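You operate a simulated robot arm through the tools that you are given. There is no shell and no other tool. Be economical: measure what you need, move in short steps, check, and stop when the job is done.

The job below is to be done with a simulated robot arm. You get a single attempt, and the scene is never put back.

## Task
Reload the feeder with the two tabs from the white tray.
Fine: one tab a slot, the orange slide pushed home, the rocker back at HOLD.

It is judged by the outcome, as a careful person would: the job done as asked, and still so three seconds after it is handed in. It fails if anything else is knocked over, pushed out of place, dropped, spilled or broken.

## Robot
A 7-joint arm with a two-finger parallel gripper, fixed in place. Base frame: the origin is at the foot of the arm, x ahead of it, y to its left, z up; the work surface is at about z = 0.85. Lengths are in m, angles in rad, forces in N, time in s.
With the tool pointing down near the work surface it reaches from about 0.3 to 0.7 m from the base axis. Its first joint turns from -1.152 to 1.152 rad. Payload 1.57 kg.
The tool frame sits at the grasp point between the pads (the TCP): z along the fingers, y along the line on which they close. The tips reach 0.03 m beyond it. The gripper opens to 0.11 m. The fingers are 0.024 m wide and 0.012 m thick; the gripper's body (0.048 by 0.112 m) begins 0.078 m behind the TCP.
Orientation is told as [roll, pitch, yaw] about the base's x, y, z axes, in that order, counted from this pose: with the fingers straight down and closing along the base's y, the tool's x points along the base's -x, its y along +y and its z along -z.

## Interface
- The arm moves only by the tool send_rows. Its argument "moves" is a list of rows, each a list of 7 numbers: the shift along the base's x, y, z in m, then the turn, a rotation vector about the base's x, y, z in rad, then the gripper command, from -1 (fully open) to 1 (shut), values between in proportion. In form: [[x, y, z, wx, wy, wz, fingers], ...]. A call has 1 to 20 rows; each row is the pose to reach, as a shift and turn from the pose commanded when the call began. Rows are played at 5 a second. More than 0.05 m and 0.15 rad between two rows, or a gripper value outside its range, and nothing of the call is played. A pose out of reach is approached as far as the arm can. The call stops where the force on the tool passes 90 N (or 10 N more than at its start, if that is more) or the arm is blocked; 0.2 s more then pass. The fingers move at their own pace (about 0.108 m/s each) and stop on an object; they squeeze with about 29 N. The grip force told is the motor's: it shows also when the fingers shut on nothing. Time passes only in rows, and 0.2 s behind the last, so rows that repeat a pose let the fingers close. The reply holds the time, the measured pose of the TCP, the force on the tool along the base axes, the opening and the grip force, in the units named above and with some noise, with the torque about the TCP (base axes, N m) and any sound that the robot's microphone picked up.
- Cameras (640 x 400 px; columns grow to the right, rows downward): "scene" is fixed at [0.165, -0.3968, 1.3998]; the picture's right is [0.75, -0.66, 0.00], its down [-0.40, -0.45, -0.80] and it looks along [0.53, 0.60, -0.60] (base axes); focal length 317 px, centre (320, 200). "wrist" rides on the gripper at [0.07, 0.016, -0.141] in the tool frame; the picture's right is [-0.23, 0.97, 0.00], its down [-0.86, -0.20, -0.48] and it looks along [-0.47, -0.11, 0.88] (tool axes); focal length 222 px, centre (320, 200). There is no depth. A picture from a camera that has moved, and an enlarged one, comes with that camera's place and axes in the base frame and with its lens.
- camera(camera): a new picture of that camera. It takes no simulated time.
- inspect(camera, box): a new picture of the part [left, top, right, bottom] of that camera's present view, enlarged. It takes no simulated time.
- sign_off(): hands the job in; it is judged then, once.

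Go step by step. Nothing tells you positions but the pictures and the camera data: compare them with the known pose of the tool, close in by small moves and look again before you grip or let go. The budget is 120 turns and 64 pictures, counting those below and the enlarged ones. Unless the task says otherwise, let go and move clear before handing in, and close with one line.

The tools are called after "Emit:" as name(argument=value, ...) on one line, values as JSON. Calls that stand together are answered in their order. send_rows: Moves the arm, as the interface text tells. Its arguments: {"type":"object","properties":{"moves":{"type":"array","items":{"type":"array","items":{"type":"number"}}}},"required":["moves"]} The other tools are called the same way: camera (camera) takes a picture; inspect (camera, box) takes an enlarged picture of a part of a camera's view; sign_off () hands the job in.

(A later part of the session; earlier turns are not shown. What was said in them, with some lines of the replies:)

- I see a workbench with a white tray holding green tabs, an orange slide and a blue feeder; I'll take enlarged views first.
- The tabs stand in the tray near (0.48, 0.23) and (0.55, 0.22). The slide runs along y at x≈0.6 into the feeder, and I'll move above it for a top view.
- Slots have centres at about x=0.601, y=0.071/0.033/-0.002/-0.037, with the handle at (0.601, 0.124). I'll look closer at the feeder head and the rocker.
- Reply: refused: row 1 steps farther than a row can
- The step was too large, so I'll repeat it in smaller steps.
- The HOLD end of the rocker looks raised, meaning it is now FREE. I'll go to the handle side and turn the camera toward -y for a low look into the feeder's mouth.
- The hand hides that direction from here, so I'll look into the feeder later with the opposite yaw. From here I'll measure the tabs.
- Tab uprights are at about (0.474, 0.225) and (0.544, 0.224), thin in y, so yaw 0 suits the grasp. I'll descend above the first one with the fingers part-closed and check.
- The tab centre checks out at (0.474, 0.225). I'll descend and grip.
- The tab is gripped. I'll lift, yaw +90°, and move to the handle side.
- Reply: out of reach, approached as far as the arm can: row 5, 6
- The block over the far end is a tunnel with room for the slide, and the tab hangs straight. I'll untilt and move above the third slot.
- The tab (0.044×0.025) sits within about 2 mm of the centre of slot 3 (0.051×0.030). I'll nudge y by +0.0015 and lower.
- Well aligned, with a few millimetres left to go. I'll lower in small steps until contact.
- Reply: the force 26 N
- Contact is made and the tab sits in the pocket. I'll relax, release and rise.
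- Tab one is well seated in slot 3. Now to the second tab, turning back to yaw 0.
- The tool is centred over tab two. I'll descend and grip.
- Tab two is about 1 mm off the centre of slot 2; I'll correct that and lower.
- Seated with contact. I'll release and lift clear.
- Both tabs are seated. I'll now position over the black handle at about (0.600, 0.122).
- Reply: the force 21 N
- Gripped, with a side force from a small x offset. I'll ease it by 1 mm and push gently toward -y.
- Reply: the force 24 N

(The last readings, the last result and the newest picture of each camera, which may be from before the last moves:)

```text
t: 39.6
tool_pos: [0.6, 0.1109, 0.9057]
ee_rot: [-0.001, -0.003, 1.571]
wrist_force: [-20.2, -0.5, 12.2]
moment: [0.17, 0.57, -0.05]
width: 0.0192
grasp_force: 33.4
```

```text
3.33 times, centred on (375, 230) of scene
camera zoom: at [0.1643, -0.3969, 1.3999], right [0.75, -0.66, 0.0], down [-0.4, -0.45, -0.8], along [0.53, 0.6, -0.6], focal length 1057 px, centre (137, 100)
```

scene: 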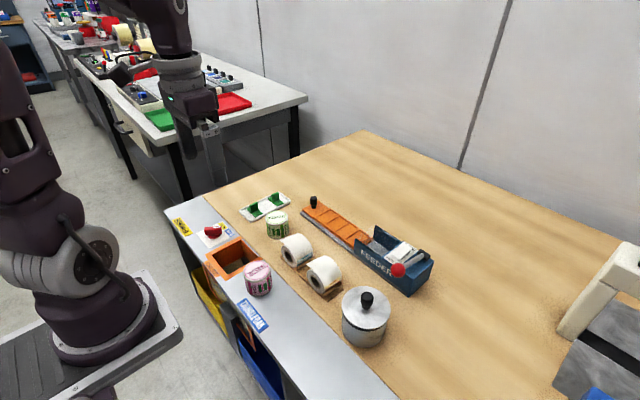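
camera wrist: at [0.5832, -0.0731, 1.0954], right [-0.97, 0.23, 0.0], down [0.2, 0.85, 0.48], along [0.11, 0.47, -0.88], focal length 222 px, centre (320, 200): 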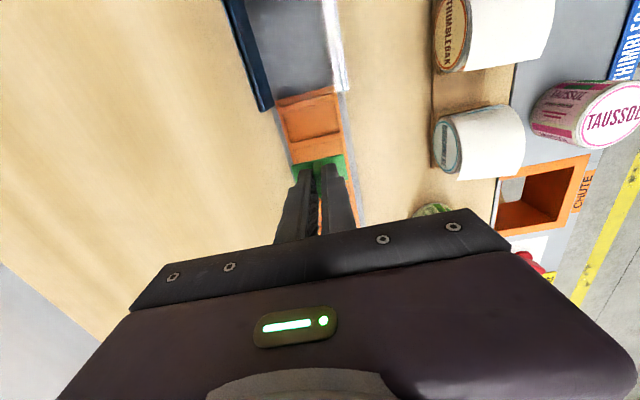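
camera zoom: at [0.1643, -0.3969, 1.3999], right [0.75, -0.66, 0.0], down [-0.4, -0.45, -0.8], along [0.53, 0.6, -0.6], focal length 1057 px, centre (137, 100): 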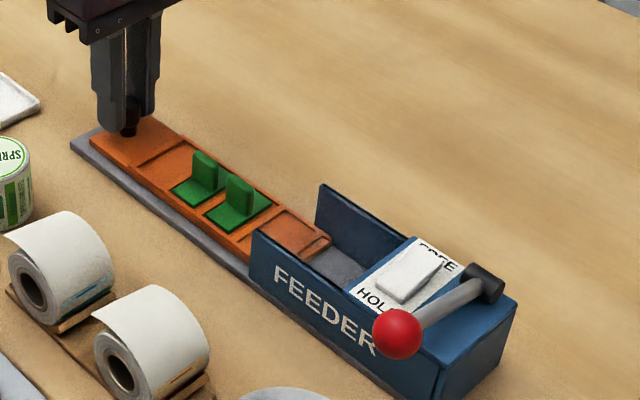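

The slide moves freely. I'll keep pushing, easing x a little more.

Emit:
send_rows(moves=[[-0.001, -0.005, 0.0005, 0, 0, 0, 1], [-0.0015, -0.012, 0.0005, 0, 0, 0, 1], [-0.002, -0.019, 0.0005, 0, 0, 0, 1], [-0.002, -0.026, 0.0005, 0, 0, 0, 1], [-0.002, -0.033, 0.0005, 0, 0, 0, 1], [-0.002, -0.033, 0.0005, 0, 0, 0, 1]])

```text
t: 41.0
tool_pos: [0.5994, 0.0783, 0.9068]
ee_rot: [0.001, -0.003, 1.57]
wrist_force: [7.9, -0.2, -18.0]
moment: [0.24, -0.18, 0.0]
width: 0.0192
grasp_force: 33.4
```

Emit:
send_rows(moves=[[0.0005, -0.006, -0.0005, 0, 0, 0, 1], [0.0005, -0.013, -0.0005, 0, 0, 0, 1], [0.0005, -0.02, -0.0005, 0, 0, 0, 1], [0.0005, -0.026, -0.0005, 0, 0, 0, 1], [0.0005, -0.026, -0.0005, 0, 0, 0, 1]])

Emit:
inspect(camera="scene", box=[320, 190, 440, 286])

```text
t: 42.2
tool_pos: [0.6009, 0.0523, 0.9066]
ee_rot: [0.001, -0.001, 1.571]
wrist_force: [12.0, 0.1, -28.0]
moment: [0.23, -0.32, 0.02]
width: 0.0194
grasp_force: 32.9
```

```text
4.17 times, centred on (380, 238) of scene
camera zoom: at [0.1658, -0.3968, 1.3998], right [0.75, -0.66, 0.0], down [-0.4, -0.45, -0.8], along [0.53, 0.6, -0.6], focal length 1321 px, centre (70, 42)
```

zoom: 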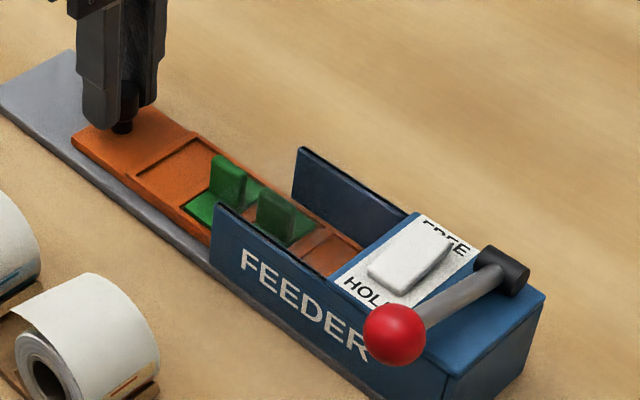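

Emit:
send_rows(moves=[[-0.0005, -0.005, -0.0008, 0, 0, 0, 1], [-0.0005, -0.01, -0.0008, 0, 0, 0, 1], [-0.0005, -0.016, -0.0008, 0, 0, 0, 1], [-0.0005, -0.022, -0.0008, 0, 0, 0, 1], [-0.0005, -0.022, -0.0008, 0, 0, 0, 1]])

Emit:
inspect(camera="scene", box=[320, 190, 440, 286])

```text
t: 43.4
tool_pos: [0.6, 0.0291, 0.9064]
ee_rot: [0.001, -0.002, 1.571]
wrist_force: [0.2, 0.2, -2.1]
moment: [0.1, 0.0, 0.0]
width: 0.0192
grasp_force: 33.5
```

```text
4.17 times, centred on (380, 238) of scene
camera zoom: at [0.1651, -0.3968, 1.3998], right [0.75, -0.66, 0.0], down [-0.4, -0.45, -0.8], along [0.53, 0.6, -0.6], focal length 1321 px, centre (70, 42)
```

zoom: 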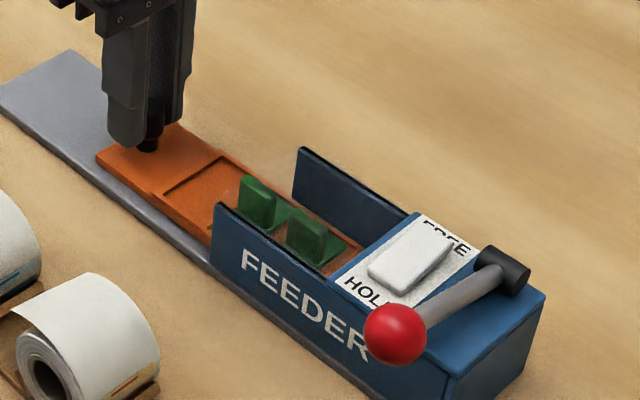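

The slide front passes under the block. I'll continue in smaller steps, watching the y-force as the tab nears the lid.

Emit:
send_rows(moves=[[0, -0.005, 0, 0, 0, 0, 1], [0, -0.01, 0, 0, 0, 0, 1], [0, -0.015, 0, 0, 0, 0, 1], [0, -0.02, 0, 0, 0, 0, 1], [0, -0.02, 0, 0, 0, 0, 1]])

Emit:
inspect(camera="scene", box=[340, 200, 440, 280])

```text
t: 44.6
tool_pos: [0.6003, 0.0111, 0.9062]
ee_rot: [0.001, -0.002, 1.572]
wrist_force: [-3.1, 0.8, 11.7]
moment: [0.12, 0.09, -0.03]
width: 0.0191
grasp_force: 33.3
```

```text
5.00 times, centred on (390, 240) of scene
camera zoom: at [0.1647, -0.3968, 1.3999], right [0.75, -0.66, 0.0], down [-0.4, -0.45, -0.8], along [0.53, 0.6, -0.6], focal length 1585 px, centre (-30, 0)
```

zoom: 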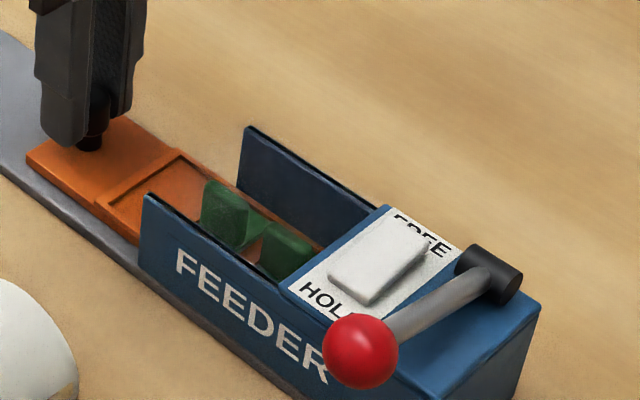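

Emit:
send_rows(moves=[[0, -0.004, 0.0003, 0, 0, 0, 1], [0, -0.008, 0.0003, 0, 0, 0, 1], [0, -0.012, 0.0003, 0, 0, 0, 1], [0, -0.012, 0.0003, 0, 0, 0, 1]])

Emit:
inspect(camera="scene", box=[340, 200, 440, 280])

```text
t: 45.6
tool_pos: [0.5995, -0.0012, 0.9084]
ee_rot: [-0.002, -0.002, 1.571]
wrist_force: [0.5, 0.6, 13.4]
moment: [-0.01, 0.01, 0.0]
width: 0.0193
grasp_force: 33.0
```

```text
5.00 times, centred on (390, 240) of scene
camera zoom: at [0.1647, -0.3968, 1.3999], right [0.75, -0.66, 0.0], down [-0.4, -0.45, -0.8], along [0.53, 0.6, -0.6], focal length 1585 px, centre (-30, 0)
```

zoom: 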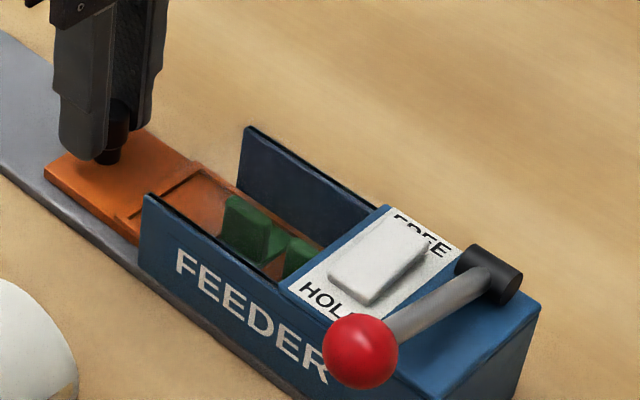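

No resistance; the tab is passing under the lid. I'll continue.

Emit:
send_rows(moves=[[0, -0.004, 0, 0, 0, 0, 1], [0, -0.008, 0, 0, 0, 0, 1], [0, -0.012, 0, 0, 0, 0, 1], [0, -0.015, 0, 0, 0, 0, 1], [0, -0.015, 0, 0, 0, 0, 1]])

Emit:
inspect(camera="scene", box=[340, 200, 440, 280])

```text
t: 46.8
tool_pos: [0.5993, -0.017, 0.9066]
ee_rot: [-0.002, -0.003, 1.571]
wrist_force: [12.3, 0.7, 0.3]
moment: [0.23, -0.39, 0.06]
width: 0.0191
grasp_force: 33.5
```

```text
5.00 times, centred on (390, 240) of scene
camera zoom: at [0.1653, -0.3968, 1.3998], right [0.75, -0.66, 0.0], down [-0.4, -0.45, -0.8], along [0.53, 0.6, -0.6], focal length 1585 px, centre (-30, 0)
```

zoom: 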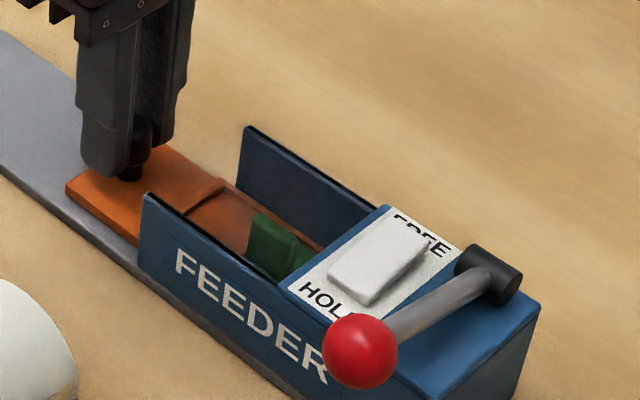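

Emit:
send_rows(moves=[[0, -0.003, 0, 0, 0, 0, 1], [0, -0.006, 0, 0, 0, 0, 1], [0, -0.009, 0, 0, 0, 0, 1], [0, -0.012, 0, 0, 0, 0, 1], [0, -0.012, 0, 0, 0, 0, 1]])

Emit:
inspect(camera="scene", box=[340, 200, 440, 280])

```text
t: 48.0
tool_pos: [0.6015, -0.0248, 0.9071]
ee_rot: [-0.003, -0.005, 1.575]
wrist_force: [7.3, 32.9, 0.7]
moment: [0.93, -0.17, 0.01]
width: 0.0192
grasp_force: 33.1
```

```text
5.00 times, centred on (390, 240) of scene
camera zoom: at [0.1652, -0.396, 1.4001], right [0.75, -0.66, 0.0], down [-0.4, -0.45, -0.8], along [0.53, 0.6, -0.6], focal length 1585 px, centre (-30, 0)
```

zoom: 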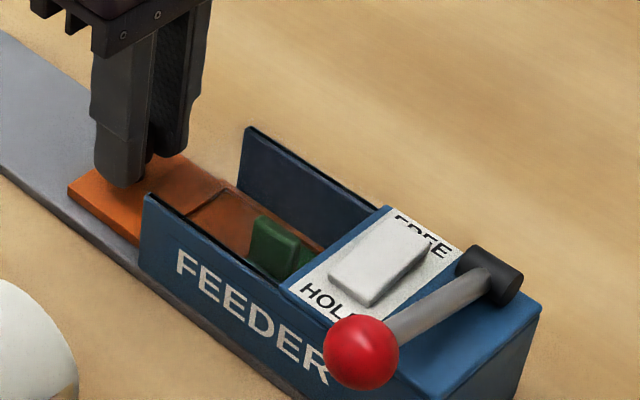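

Resistance is 33 N with the slide front at the end wall (about -0.205), so it appears to be home. I'll release, then check from behind the handle.

Emit:
send_rows(moves=[[0, 0.003, 0, 0, 0, 0, 1], [0, 0.003, 0, 0, 0, 0, 0.4], [0, 0.003, 0, 0, 0, 0, 0.2], [0, 0.003, 0, 0, 0, 0, 0.2], [0, 0.003, 0.03, 0, 0, 0, 0.2], [0, 0.003, 0.07, 0, 0, 0, 0.2], [0, 0.04, 0.1, 0, 0, 0, 0.2], [0, 0.06, 0.12, 0, 0, 0, 0.2], [0, 0.06, 0.12, 0, 0, 0, 0.2]])

Emit:
inspect(camera="wrist", box=[230, 0, 410, 180])

Emit:
inspect(camera="scene", box=[340, 200, 440, 280])

```text
t: 50.0
tool_pos: [0.5976, 0.0296, 1.0248]
ee_rot: [-0.002, -0.003, 1.571]
wrist_force: [0.1, -0.3, -0.5]
moment: [0.01, 0.02, 0.0]
width: 0.044
grasp_force: 0.0
```

```text
2.22 times, centred on (320, 90) of wrist
camera zoom: at [0.5817, -0.0407, 1.1666], right [-0.97, 0.23, 0.0], down [0.2, 0.85, 0.48], along [0.11, 0.47, -0.88], focal length 494 px, centre (320, 444)
```

zoom: 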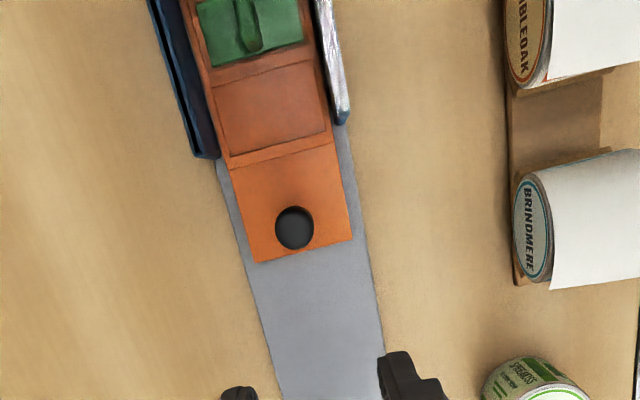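

```text
5.00 times, centred on (390, 240) of scene
camera zoom: at [0.165, -0.3968, 1.3998], right [0.75, -0.66, 0.0], down [-0.4, -0.45, -0.8], along [0.53, 0.6, -0.6], focal length 1585 px, centre (-30, 0)
```

zoom: 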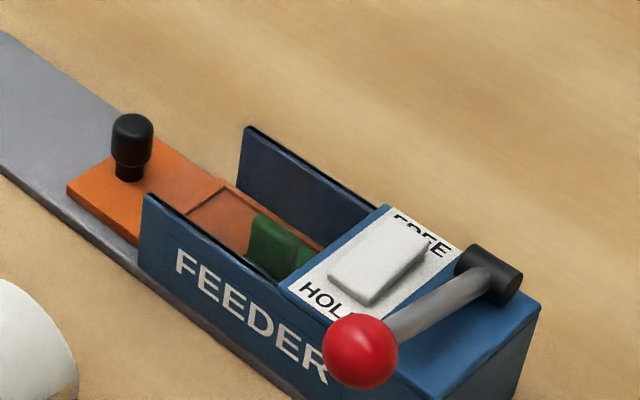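

The slide is about at the end of its travel. I'll close the fingers behind the handle and press to confirm it bottoms out.

Emit:
send_rows(moves=[[0.002, 0, -0.03, 0, 0, 0, 1], [0.002, 0, -0.07, 0, 0, 0, 1], [0.002, 0, -0.1, 0, 0, 0, 1], [0.002, 0, -0.117, 0, 0, 0, 1], [0.002, -0.015, -0.117, 0, 0, 0, 1], [0.002, -0.022, -0.117, 0, 0, 0, 1], [0.002, -0.026, -0.117, 0, 0, 0, 1], [0.002, -0.03, -0.117, 0, 0, 0, 1], [0.002, -0.033, -0.117, 0, 0, 0, 1], [0.002, -0.033, -0.117, 0, 0, 0, 1]])

Emit:
inspect(camera="scene", box=[340, 200, 440, 280])

```text
t: 52.2
tool_pos: [0.6027, 0.0027, 0.908]
ee_rot: [0.0, -0.007, 1.571]
wrist_force: [-0.2, 17.8, -0.3]
moment: [0.5, -0.04, -0.01]
width: 0.0
grasp_force: 21.2
```

```text
5.00 times, centred on (390, 240) of scene
camera zoom: at [0.165, -0.3964, 1.4], right [0.75, -0.66, 0.0], down [-0.4, -0.45, -0.8], along [0.53, 0.6, -0.6], focal length 1585 px, centre (-30, 0)
```

zoom: 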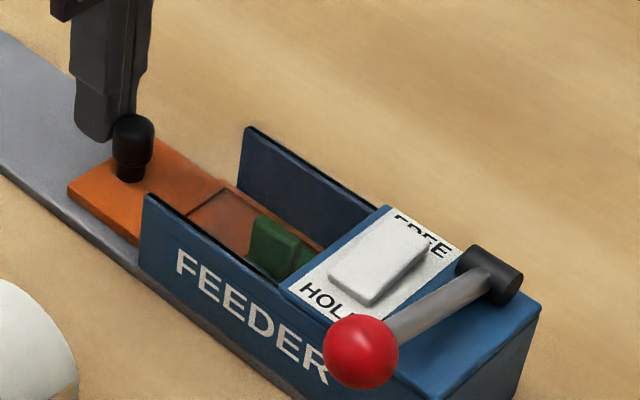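

The slide is firmly stopped at home. I'll back off and look at the rocker from above.

Emit:
send_rows(moves=[[0, 0.015, 0, 0, 0, 0, 1], [0, 0.02, 0.04, 0, 0, 0, 1], [0, 0.02, 0.08, 0, 0, 0, 1], [0, -0.02, 0.1, 0, 0, 0, 1], [0, -0.06, 0.1, 0, 0, 0, 1], [0, -0.1, 0.1, 0, 0, 0, 1], [0, -0.1, 0.1, 0, 0, 0, 1]])

Emit:
camera(camera="wrist")

```text
t: 53.8
tool_pos: [0.6018, -0.1057, 1.0074]
ee_rot: [-0.001, -0.002, 1.57]
wrist_force: [-0.1, 0.0, 0.4]
moment: [-0.02, -0.03, -0.01]
width: 0.0
grasp_force: 21.6
```

```text
13 pictures are left
camera wrist: at [0.5847, -0.1754, 1.1494], right [-0.97, 0.23, 0.0], down [0.2, 0.85, 0.48], along [0.11, 0.47, -0.88], focal length 222 px, centre (320, 200)
```

wrist: 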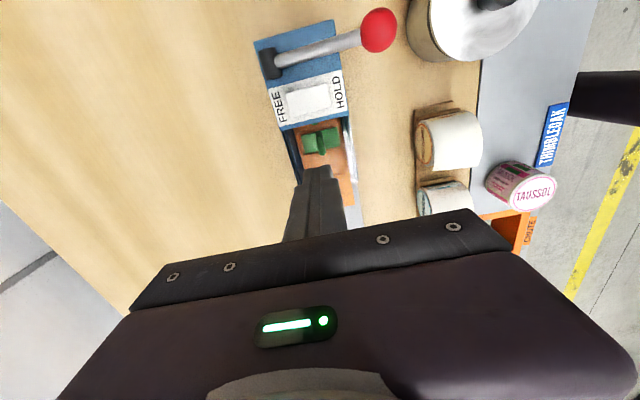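

Emit:
inspect(camera="wrist", box=[240, 10, 400, 150])

Emit:
inspect(camera="scene", box=[385, 235, 445, 285])

```text
2.86 times, centred on (320, 80) of wrist
camera zoom: at [0.5847, -0.1754, 1.1494], right [-0.97, 0.23, 0.0], down [0.2, 0.85, 0.48], along [0.11, 0.47, -0.88], focal length 635 px, centre (320, 543)
```

zoom: 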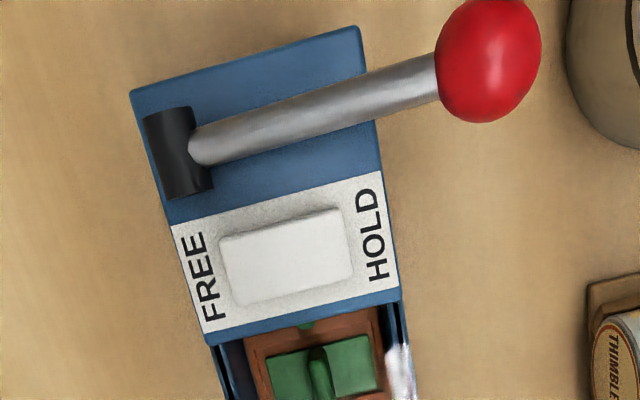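

```text
8.00 times, centred on (415, 260) of scene
camera zoom: at [0.165, -0.3968, 1.3998], right [0.75, -0.66, 0.0], down [-0.4, -0.45, -0.8], along [0.53, 0.6, -0.6], focal length 2536 px, centre (-440, -280)
```

zoom: 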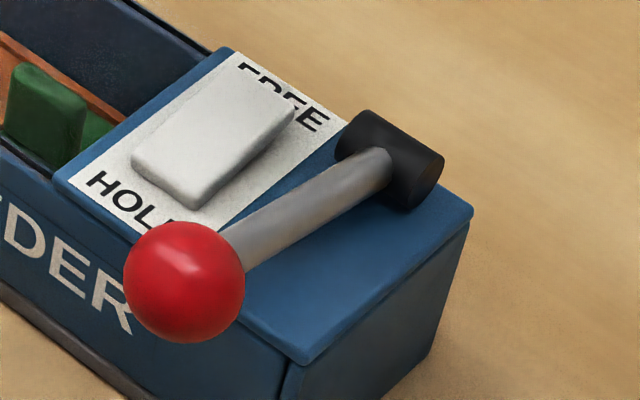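

The rocker hasn't changed since the start, but its tilt is unclear from above. I'll take an oblique look from the handle side to read which end is up.

Emit:
send_rows(moves=[[0, 0.03, 0.0, 0, 0, 0, 1], [0, 0.06, 0.0, -0.1, 0, 0, 1], [0, 0.09, 0.0, -0.24, 0, 0, 1], [0, 0.115, 0, -0.38, 0, 0, 1], [0, 0.135, 0, -0.52, 0, 0, 1], [0, 0.14, -0.015, -0.66, 0, 0, 1], [0, 0.14, -0.03, -0.78, 0, 0, 1], [0, 0.14, -0.03, -0.78, 0, 0, 1]])

Emit:
inspect(camera="wrist", box=[260, 0, 380, 90])

```text
t: 55.6
tool_pos: [0.5996, 0.036, 0.9776]
ee_rot: [-0.002, 0.781, 1.571]
wrist_force: [0.1, 1.1, -0.2]
moment: [0.01, 0.01, 0.01]
width: 0.0
grasp_force: 21.7
```

```text
4.44 times, centred on (320, 45) of wrist
camera zoom: at [0.5836, 0.0864, 1.1278], right [-0.97, 0.16, -0.16], down [0.2, 0.94, -0.26], along [0.11, -0.29, -0.95], focal length 987 px, centre (320, 889)
```

zoom: 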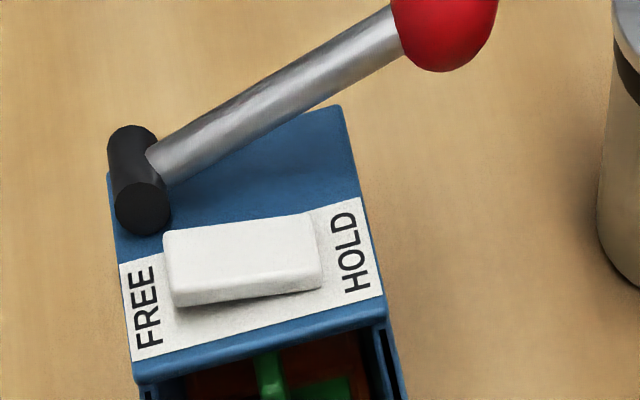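

From this side the paddle's HOLD end is down and its FREE end is raised, so HOLD may have been stopping the slide's last bit of travel. I'll tip it to FREE, push the slide again, then return it to HOLD.

Emit:
send_rows(moves=[[0, 0, 0.02, 0.14, 0, 0, 1], [0.004, -0.01, 0.03, 0.28, 0, 0, 1], [0.008, -0.03, 0.03, 0.42, 0, 0, 1], [0.012, -0.06, 0.03, 0.56, 0, 0, 1], [0.016, -0.09, 0.03, 0.7, 0, 0, 1], [0.016, -0.13, 0.03, 0.781, 0, 0, 1], [0.016, -0.165, 0.03, 0.781, 0, 0, 1], [0.016, -0.192, 0.03, 0.781, 0, 0, 1], [0.016, -0.192, 0, 0.781, 0, 0, 1], [0.016, -0.192, -0.018, 0.781, 0, 0, 1], [0.016, -0.192, -0.018, 0.781, 0, 0, 1]])

Emit:
inspect(camera="scene", box=[370, 220, 450, 284])

```text
t: 58.0
tool_pos: [0.6164, -0.1541, 0.9608]
ee_rot: [0.0, -0.002, 1.572]
wrist_force: [0.1, -0.3, -0.1]
moment: [-0.01, -0.03, 0.01]
width: 0.0
grasp_force: 21.0
```

```text
6.25 times, centred on (410, 252) of scene
camera zoom: at [0.165, -0.3968, 1.3998], right [0.75, -0.66, 0.0], down [-0.4, -0.45, -0.8], along [0.53, 0.6, -0.6], focal length 1981 px, centre (-242, -125)
```

zoom: 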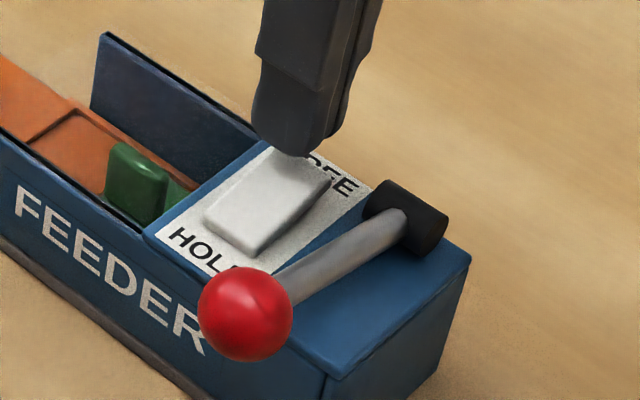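

Position is good, clear of the lever. I'll press down in small steps.

Emit:
send_rows(moves=[[0, 0, -0.006, 0, 0, 0, 1], [0, 0, -0.01, 0, 0, 0, 1], [0, 0, -0.013, 0, 0, 0, 1], [0, 0, -0.016, 0, 0, 0, 1], [0, 0, -0.016, 0, 0, 0, 1]])

```text
t: 59.2
tool_pos: [0.6157, -0.1538, 0.9485]
ee_rot: [-0.002, -0.001, 1.571]
wrist_force: [-14.5, 6.8, 46.5]
moment: [0.04, 0.92, -0.13]
width: 0.0
grasp_force: 22.2
```

Emit:
send_rows(moves=[[0, 0, -0.001, 0, 0, 0, 1], [0, 0, -0.002, 0, 0, 0, 1], [0, 0, -0.002, 0, 0, 0, 1]])

Emit:
inspect(camera="scene", box=[370, 220, 450, 284])

```text
t: 60.0
tool_pos: [0.6181, -0.1532, 0.9474]
ee_rot: [-0.007, -0.001, 1.57]
wrist_force: [-17.4, 8.9, 73.2]
moment: [0.05, 1.27, -0.15]
width: 0.0002
grasp_force: 21.4
```

```text
6.25 times, centred on (410, 252) of scene
camera zoom: at [0.1631, -0.3962, 1.4003], right [0.75, -0.66, 0.0], down [-0.4, -0.45, -0.8], along [0.53, 0.6, -0.6], focal length 1981 px, centre (-242, -125)
```

zoom: 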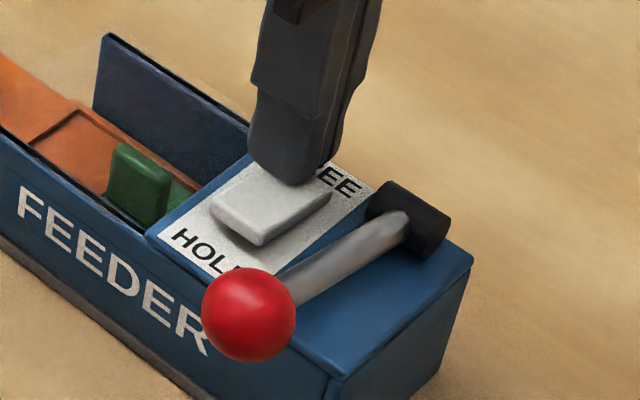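

The paddle has tipped: its FREE end is down now and the HOLD end is up. I'll lift, and go behind the handle to push again.

Emit:
send_rows(moves=[[0, 0, 0.01, 0, 0, 0, 1], [0, 0, 0.04, 0, 0, 0, 1], [-0.005, 0.03, 0.06, 0, 0, 0, 1], [-0.01, 0.07, 0.06, 0, 0, 0, 1], [-0.014, 0.11, 0.06, 0, 0, 0, 1], [-0.016, 0.15, 0.06, 0, 0, 0, 1], [-0.016, 0.183, 0.06, 0, 0, 0, 1], [-0.016, 0.183, 0.02, 0, 0, 0, 1], [-0.016, 0.183, -0.02, 0, 0, 0, 1], [-0.016, 0.183, -0.037, 0, 0, 0, 1], [-0.016, 0.183, -0.037, 0, 0, 0, 1]])

Emit:
inspect(camera="scene", box=[340, 200, 440, 280])

```text
t: 62.4
tool_pos: [0.6012, 0.0282, 0.9043]
ee_rot: [-0.002, -0.005, 1.57]
wrist_force: [-0.2, -0.7, -0.5]
moment: [0.01, -0.03, 0.01]
width: 0.0001
grasp_force: 21.3
```

```text
5.00 times, centred on (390, 240) of scene
camera zoom: at [0.165, -0.3968, 1.3998], right [0.75, -0.66, 0.0], down [-0.4, -0.45, -0.8], along [0.53, 0.6, -0.6], focal length 1585 px, centre (-30, 0)
```

zoom: 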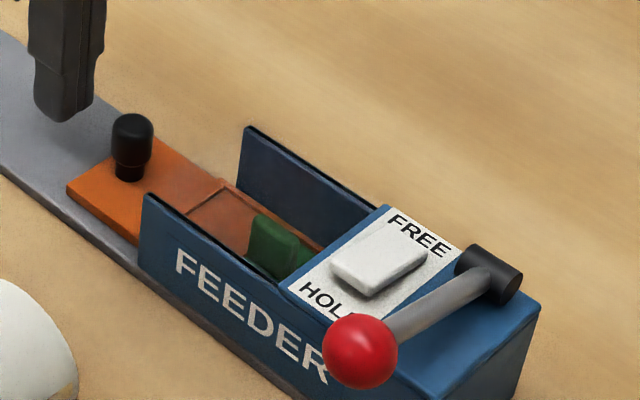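

The rocker is bistable and now clearly at FREE. Pushing the slide.

Emit:
send_rows(moves=[[0, -0.012, 0.001, 0, 0, 0, 1], [0, -0.02, 0.001, 0, 0, 0, 1], [0, -0.024, 0.001, 0, 0, 0, 1], [0, -0.027, 0.001, 0, 0, 0, 1], [0, -0.03, 0.001, 0, 0, 0, 1], [0, -0.033, 0.001, 0, 0, 0, 1], [0, -0.033, 0.001, 0, 0, 0, 1]])

Emit:
inspect(camera="scene", box=[340, 200, 440, 280])

```text
t: 64.0
tool_pos: [0.6029, 0.0008, 0.9067]
ee_rot: [0.0, -0.008, 1.575]
wrist_force: [9.9, 34.6, -13.3]
moment: [1.1, -0.42, 0.13]
width: 0.0
grasp_force: 21.2
```

```text
5.00 times, centred on (390, 240) of scene
camera zoom: at [0.1655, -0.3959, 1.4], right [0.75, -0.66, 0.0], down [-0.4, -0.45, -0.8], along [0.53, 0.6, -0.6], focal length 1585 px, centre (-30, 0)
```

zoom: 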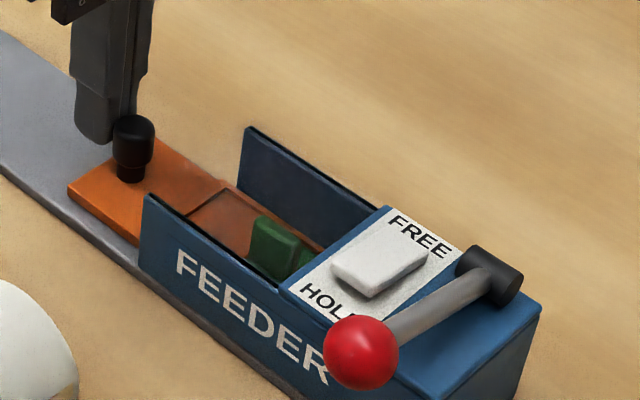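

The same hard stop at 35 N, so the slide is truly home. Now I'll move above the HOLD end of the rocker.

Emit:
send_rows(moves=[[0, 0.02, 0, 0, 0, 0, 1], [0, 0.02, 0.04, 0, 0, 0, 1], [0, 0.02, 0.08, 0, 0, 0, 1], [-0.005, -0.02, 0.09, 0, 0, 0, 1], [-0.01, -0.06, 0.09, 0, 0, 0, 1], [-0.017, -0.1, 0.09, 0, 0, 0, 1], [-0.017, -0.135, 0.09, 0, 0, 0, 1], [-0.017, -0.15, 0.08, 0, 0, 0, 1], [-0.017, -0.15, 0.055, 0, 0, 0, 1], [-0.017, -0.15, 0.055, 0, 0, 0, 1]])

Emit:
inspect(camera="scene", box=[370, 220, 450, 284])

```text
t: 66.2
tool_pos: [0.5837, -0.1545, 0.9618]
ee_rot: [0.001, -0.004, 1.57]
wrist_force: [0.4, 0.4, 0.1]
moment: [0.01, 0.0, 0.01]
width: 0.0
grasp_force: 21.1
```

```text
6.25 times, centred on (410, 252) of scene
camera zoom: at [0.165, -0.3968, 1.3998], right [0.75, -0.66, 0.0], down [-0.4, -0.45, -0.8], along [0.53, 0.6, -0.6], focal length 1981 px, centre (-242, -125)
```

zoom: 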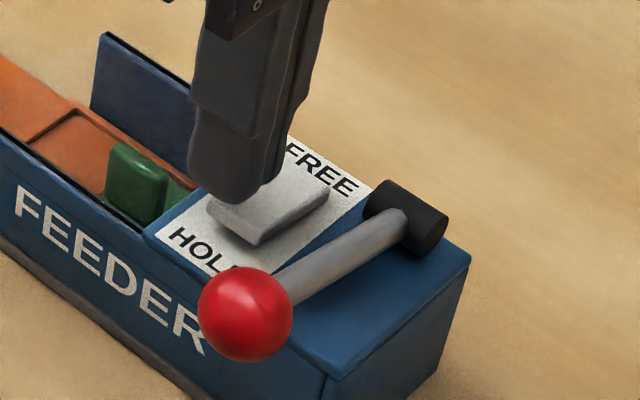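

Emit:
send_rows(moves=[[0, 0, -0.006, 0, 0, 0, 1], [0, 0, -0.01, 0, 0, 0, 1], [0, 0, -0.013, 0, 0, 0, 1], [0, 0, -0.016, 0, 0, 0, 1], [0, 0, -0.0175, 0, 0, 0, 1], [0, 0, -0.0175, 0, 0, 0, 1]])

```text
t: 67.6
tool_pos: [0.5837, -0.1535, 0.9467]
ee_rot: [-0.001, -0.002, 1.571]
wrist_force: [-28.2, 8.9, 64.1]
moment: [0.08, 0.19, 0.03]
width: 0.0
grasp_force: 21.5
```

Similar force and depth to the previous tipping. I'll lift clear toward +y and check.

Emit:
send_rows(moves=[[0, 0, 0.01, 0, 0, 0, 1], [0, 0, 0.04, 0, 0, 0, 1], [0, 0, 0.08, 0, 0, 0, 1], [0, 0.04, 0.1, 0, 0, 0, 1], [0, 0.08, 0.12, 0, 0, 0, 1], [0, 0.12, 0.12, 0, 0, 0, 1], [0, 0.16, 0.12, 0, 0, 0, 1], [0, 0.2, 0.12, 0, 0, 0, 0], [0, 0.2, 0.12, 0, 0, 0, 0]])

Emit:
inspect(camera="scene", box=[340, 200, 440, 280])

Emit:
camera(camera="scene")

```text
t: 69.6
tool_pos: [0.5876, 0.0493, 1.0681]
ee_rot: [0.0, -0.004, 1.571]
wrist_force: [-0.7, -0.4, 0.1]
moment: [0.02, 0.0, -0.02]
width: 0.055
grasp_force: 0.1
```

```text
5.00 times, centred on (390, 240) of scene
camera zoom: at [0.165, -0.3968, 1.3998], right [0.75, -0.66, 0.0], down [-0.4, -0.45, -0.8], along [0.53, 0.6, -0.6], focal length 1585 px, centre (-30, 0)
```

zoom: 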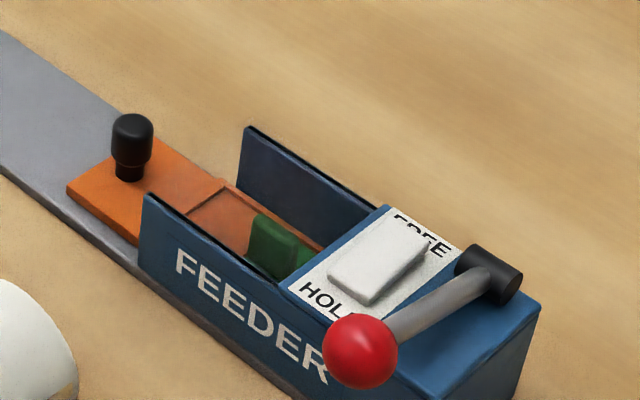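

```text
3 pictures are left
```

scene: 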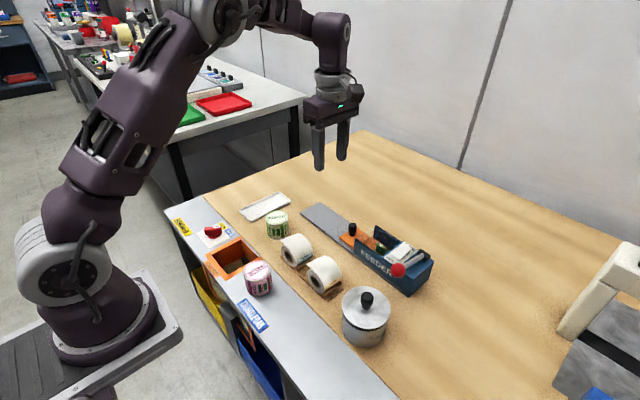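

Both tabs sit in their own slots, the slide is home, the rocker's HOLD end is down again, and the other objects look undisturbed. Handing in.

Emit:
sign_off()

```text
The job is handed in.
```

The feeder is reloaded: the two tabs are in separate slots, the orange slide is pushed home against a hard stop, and the rocker is back at HOLD.
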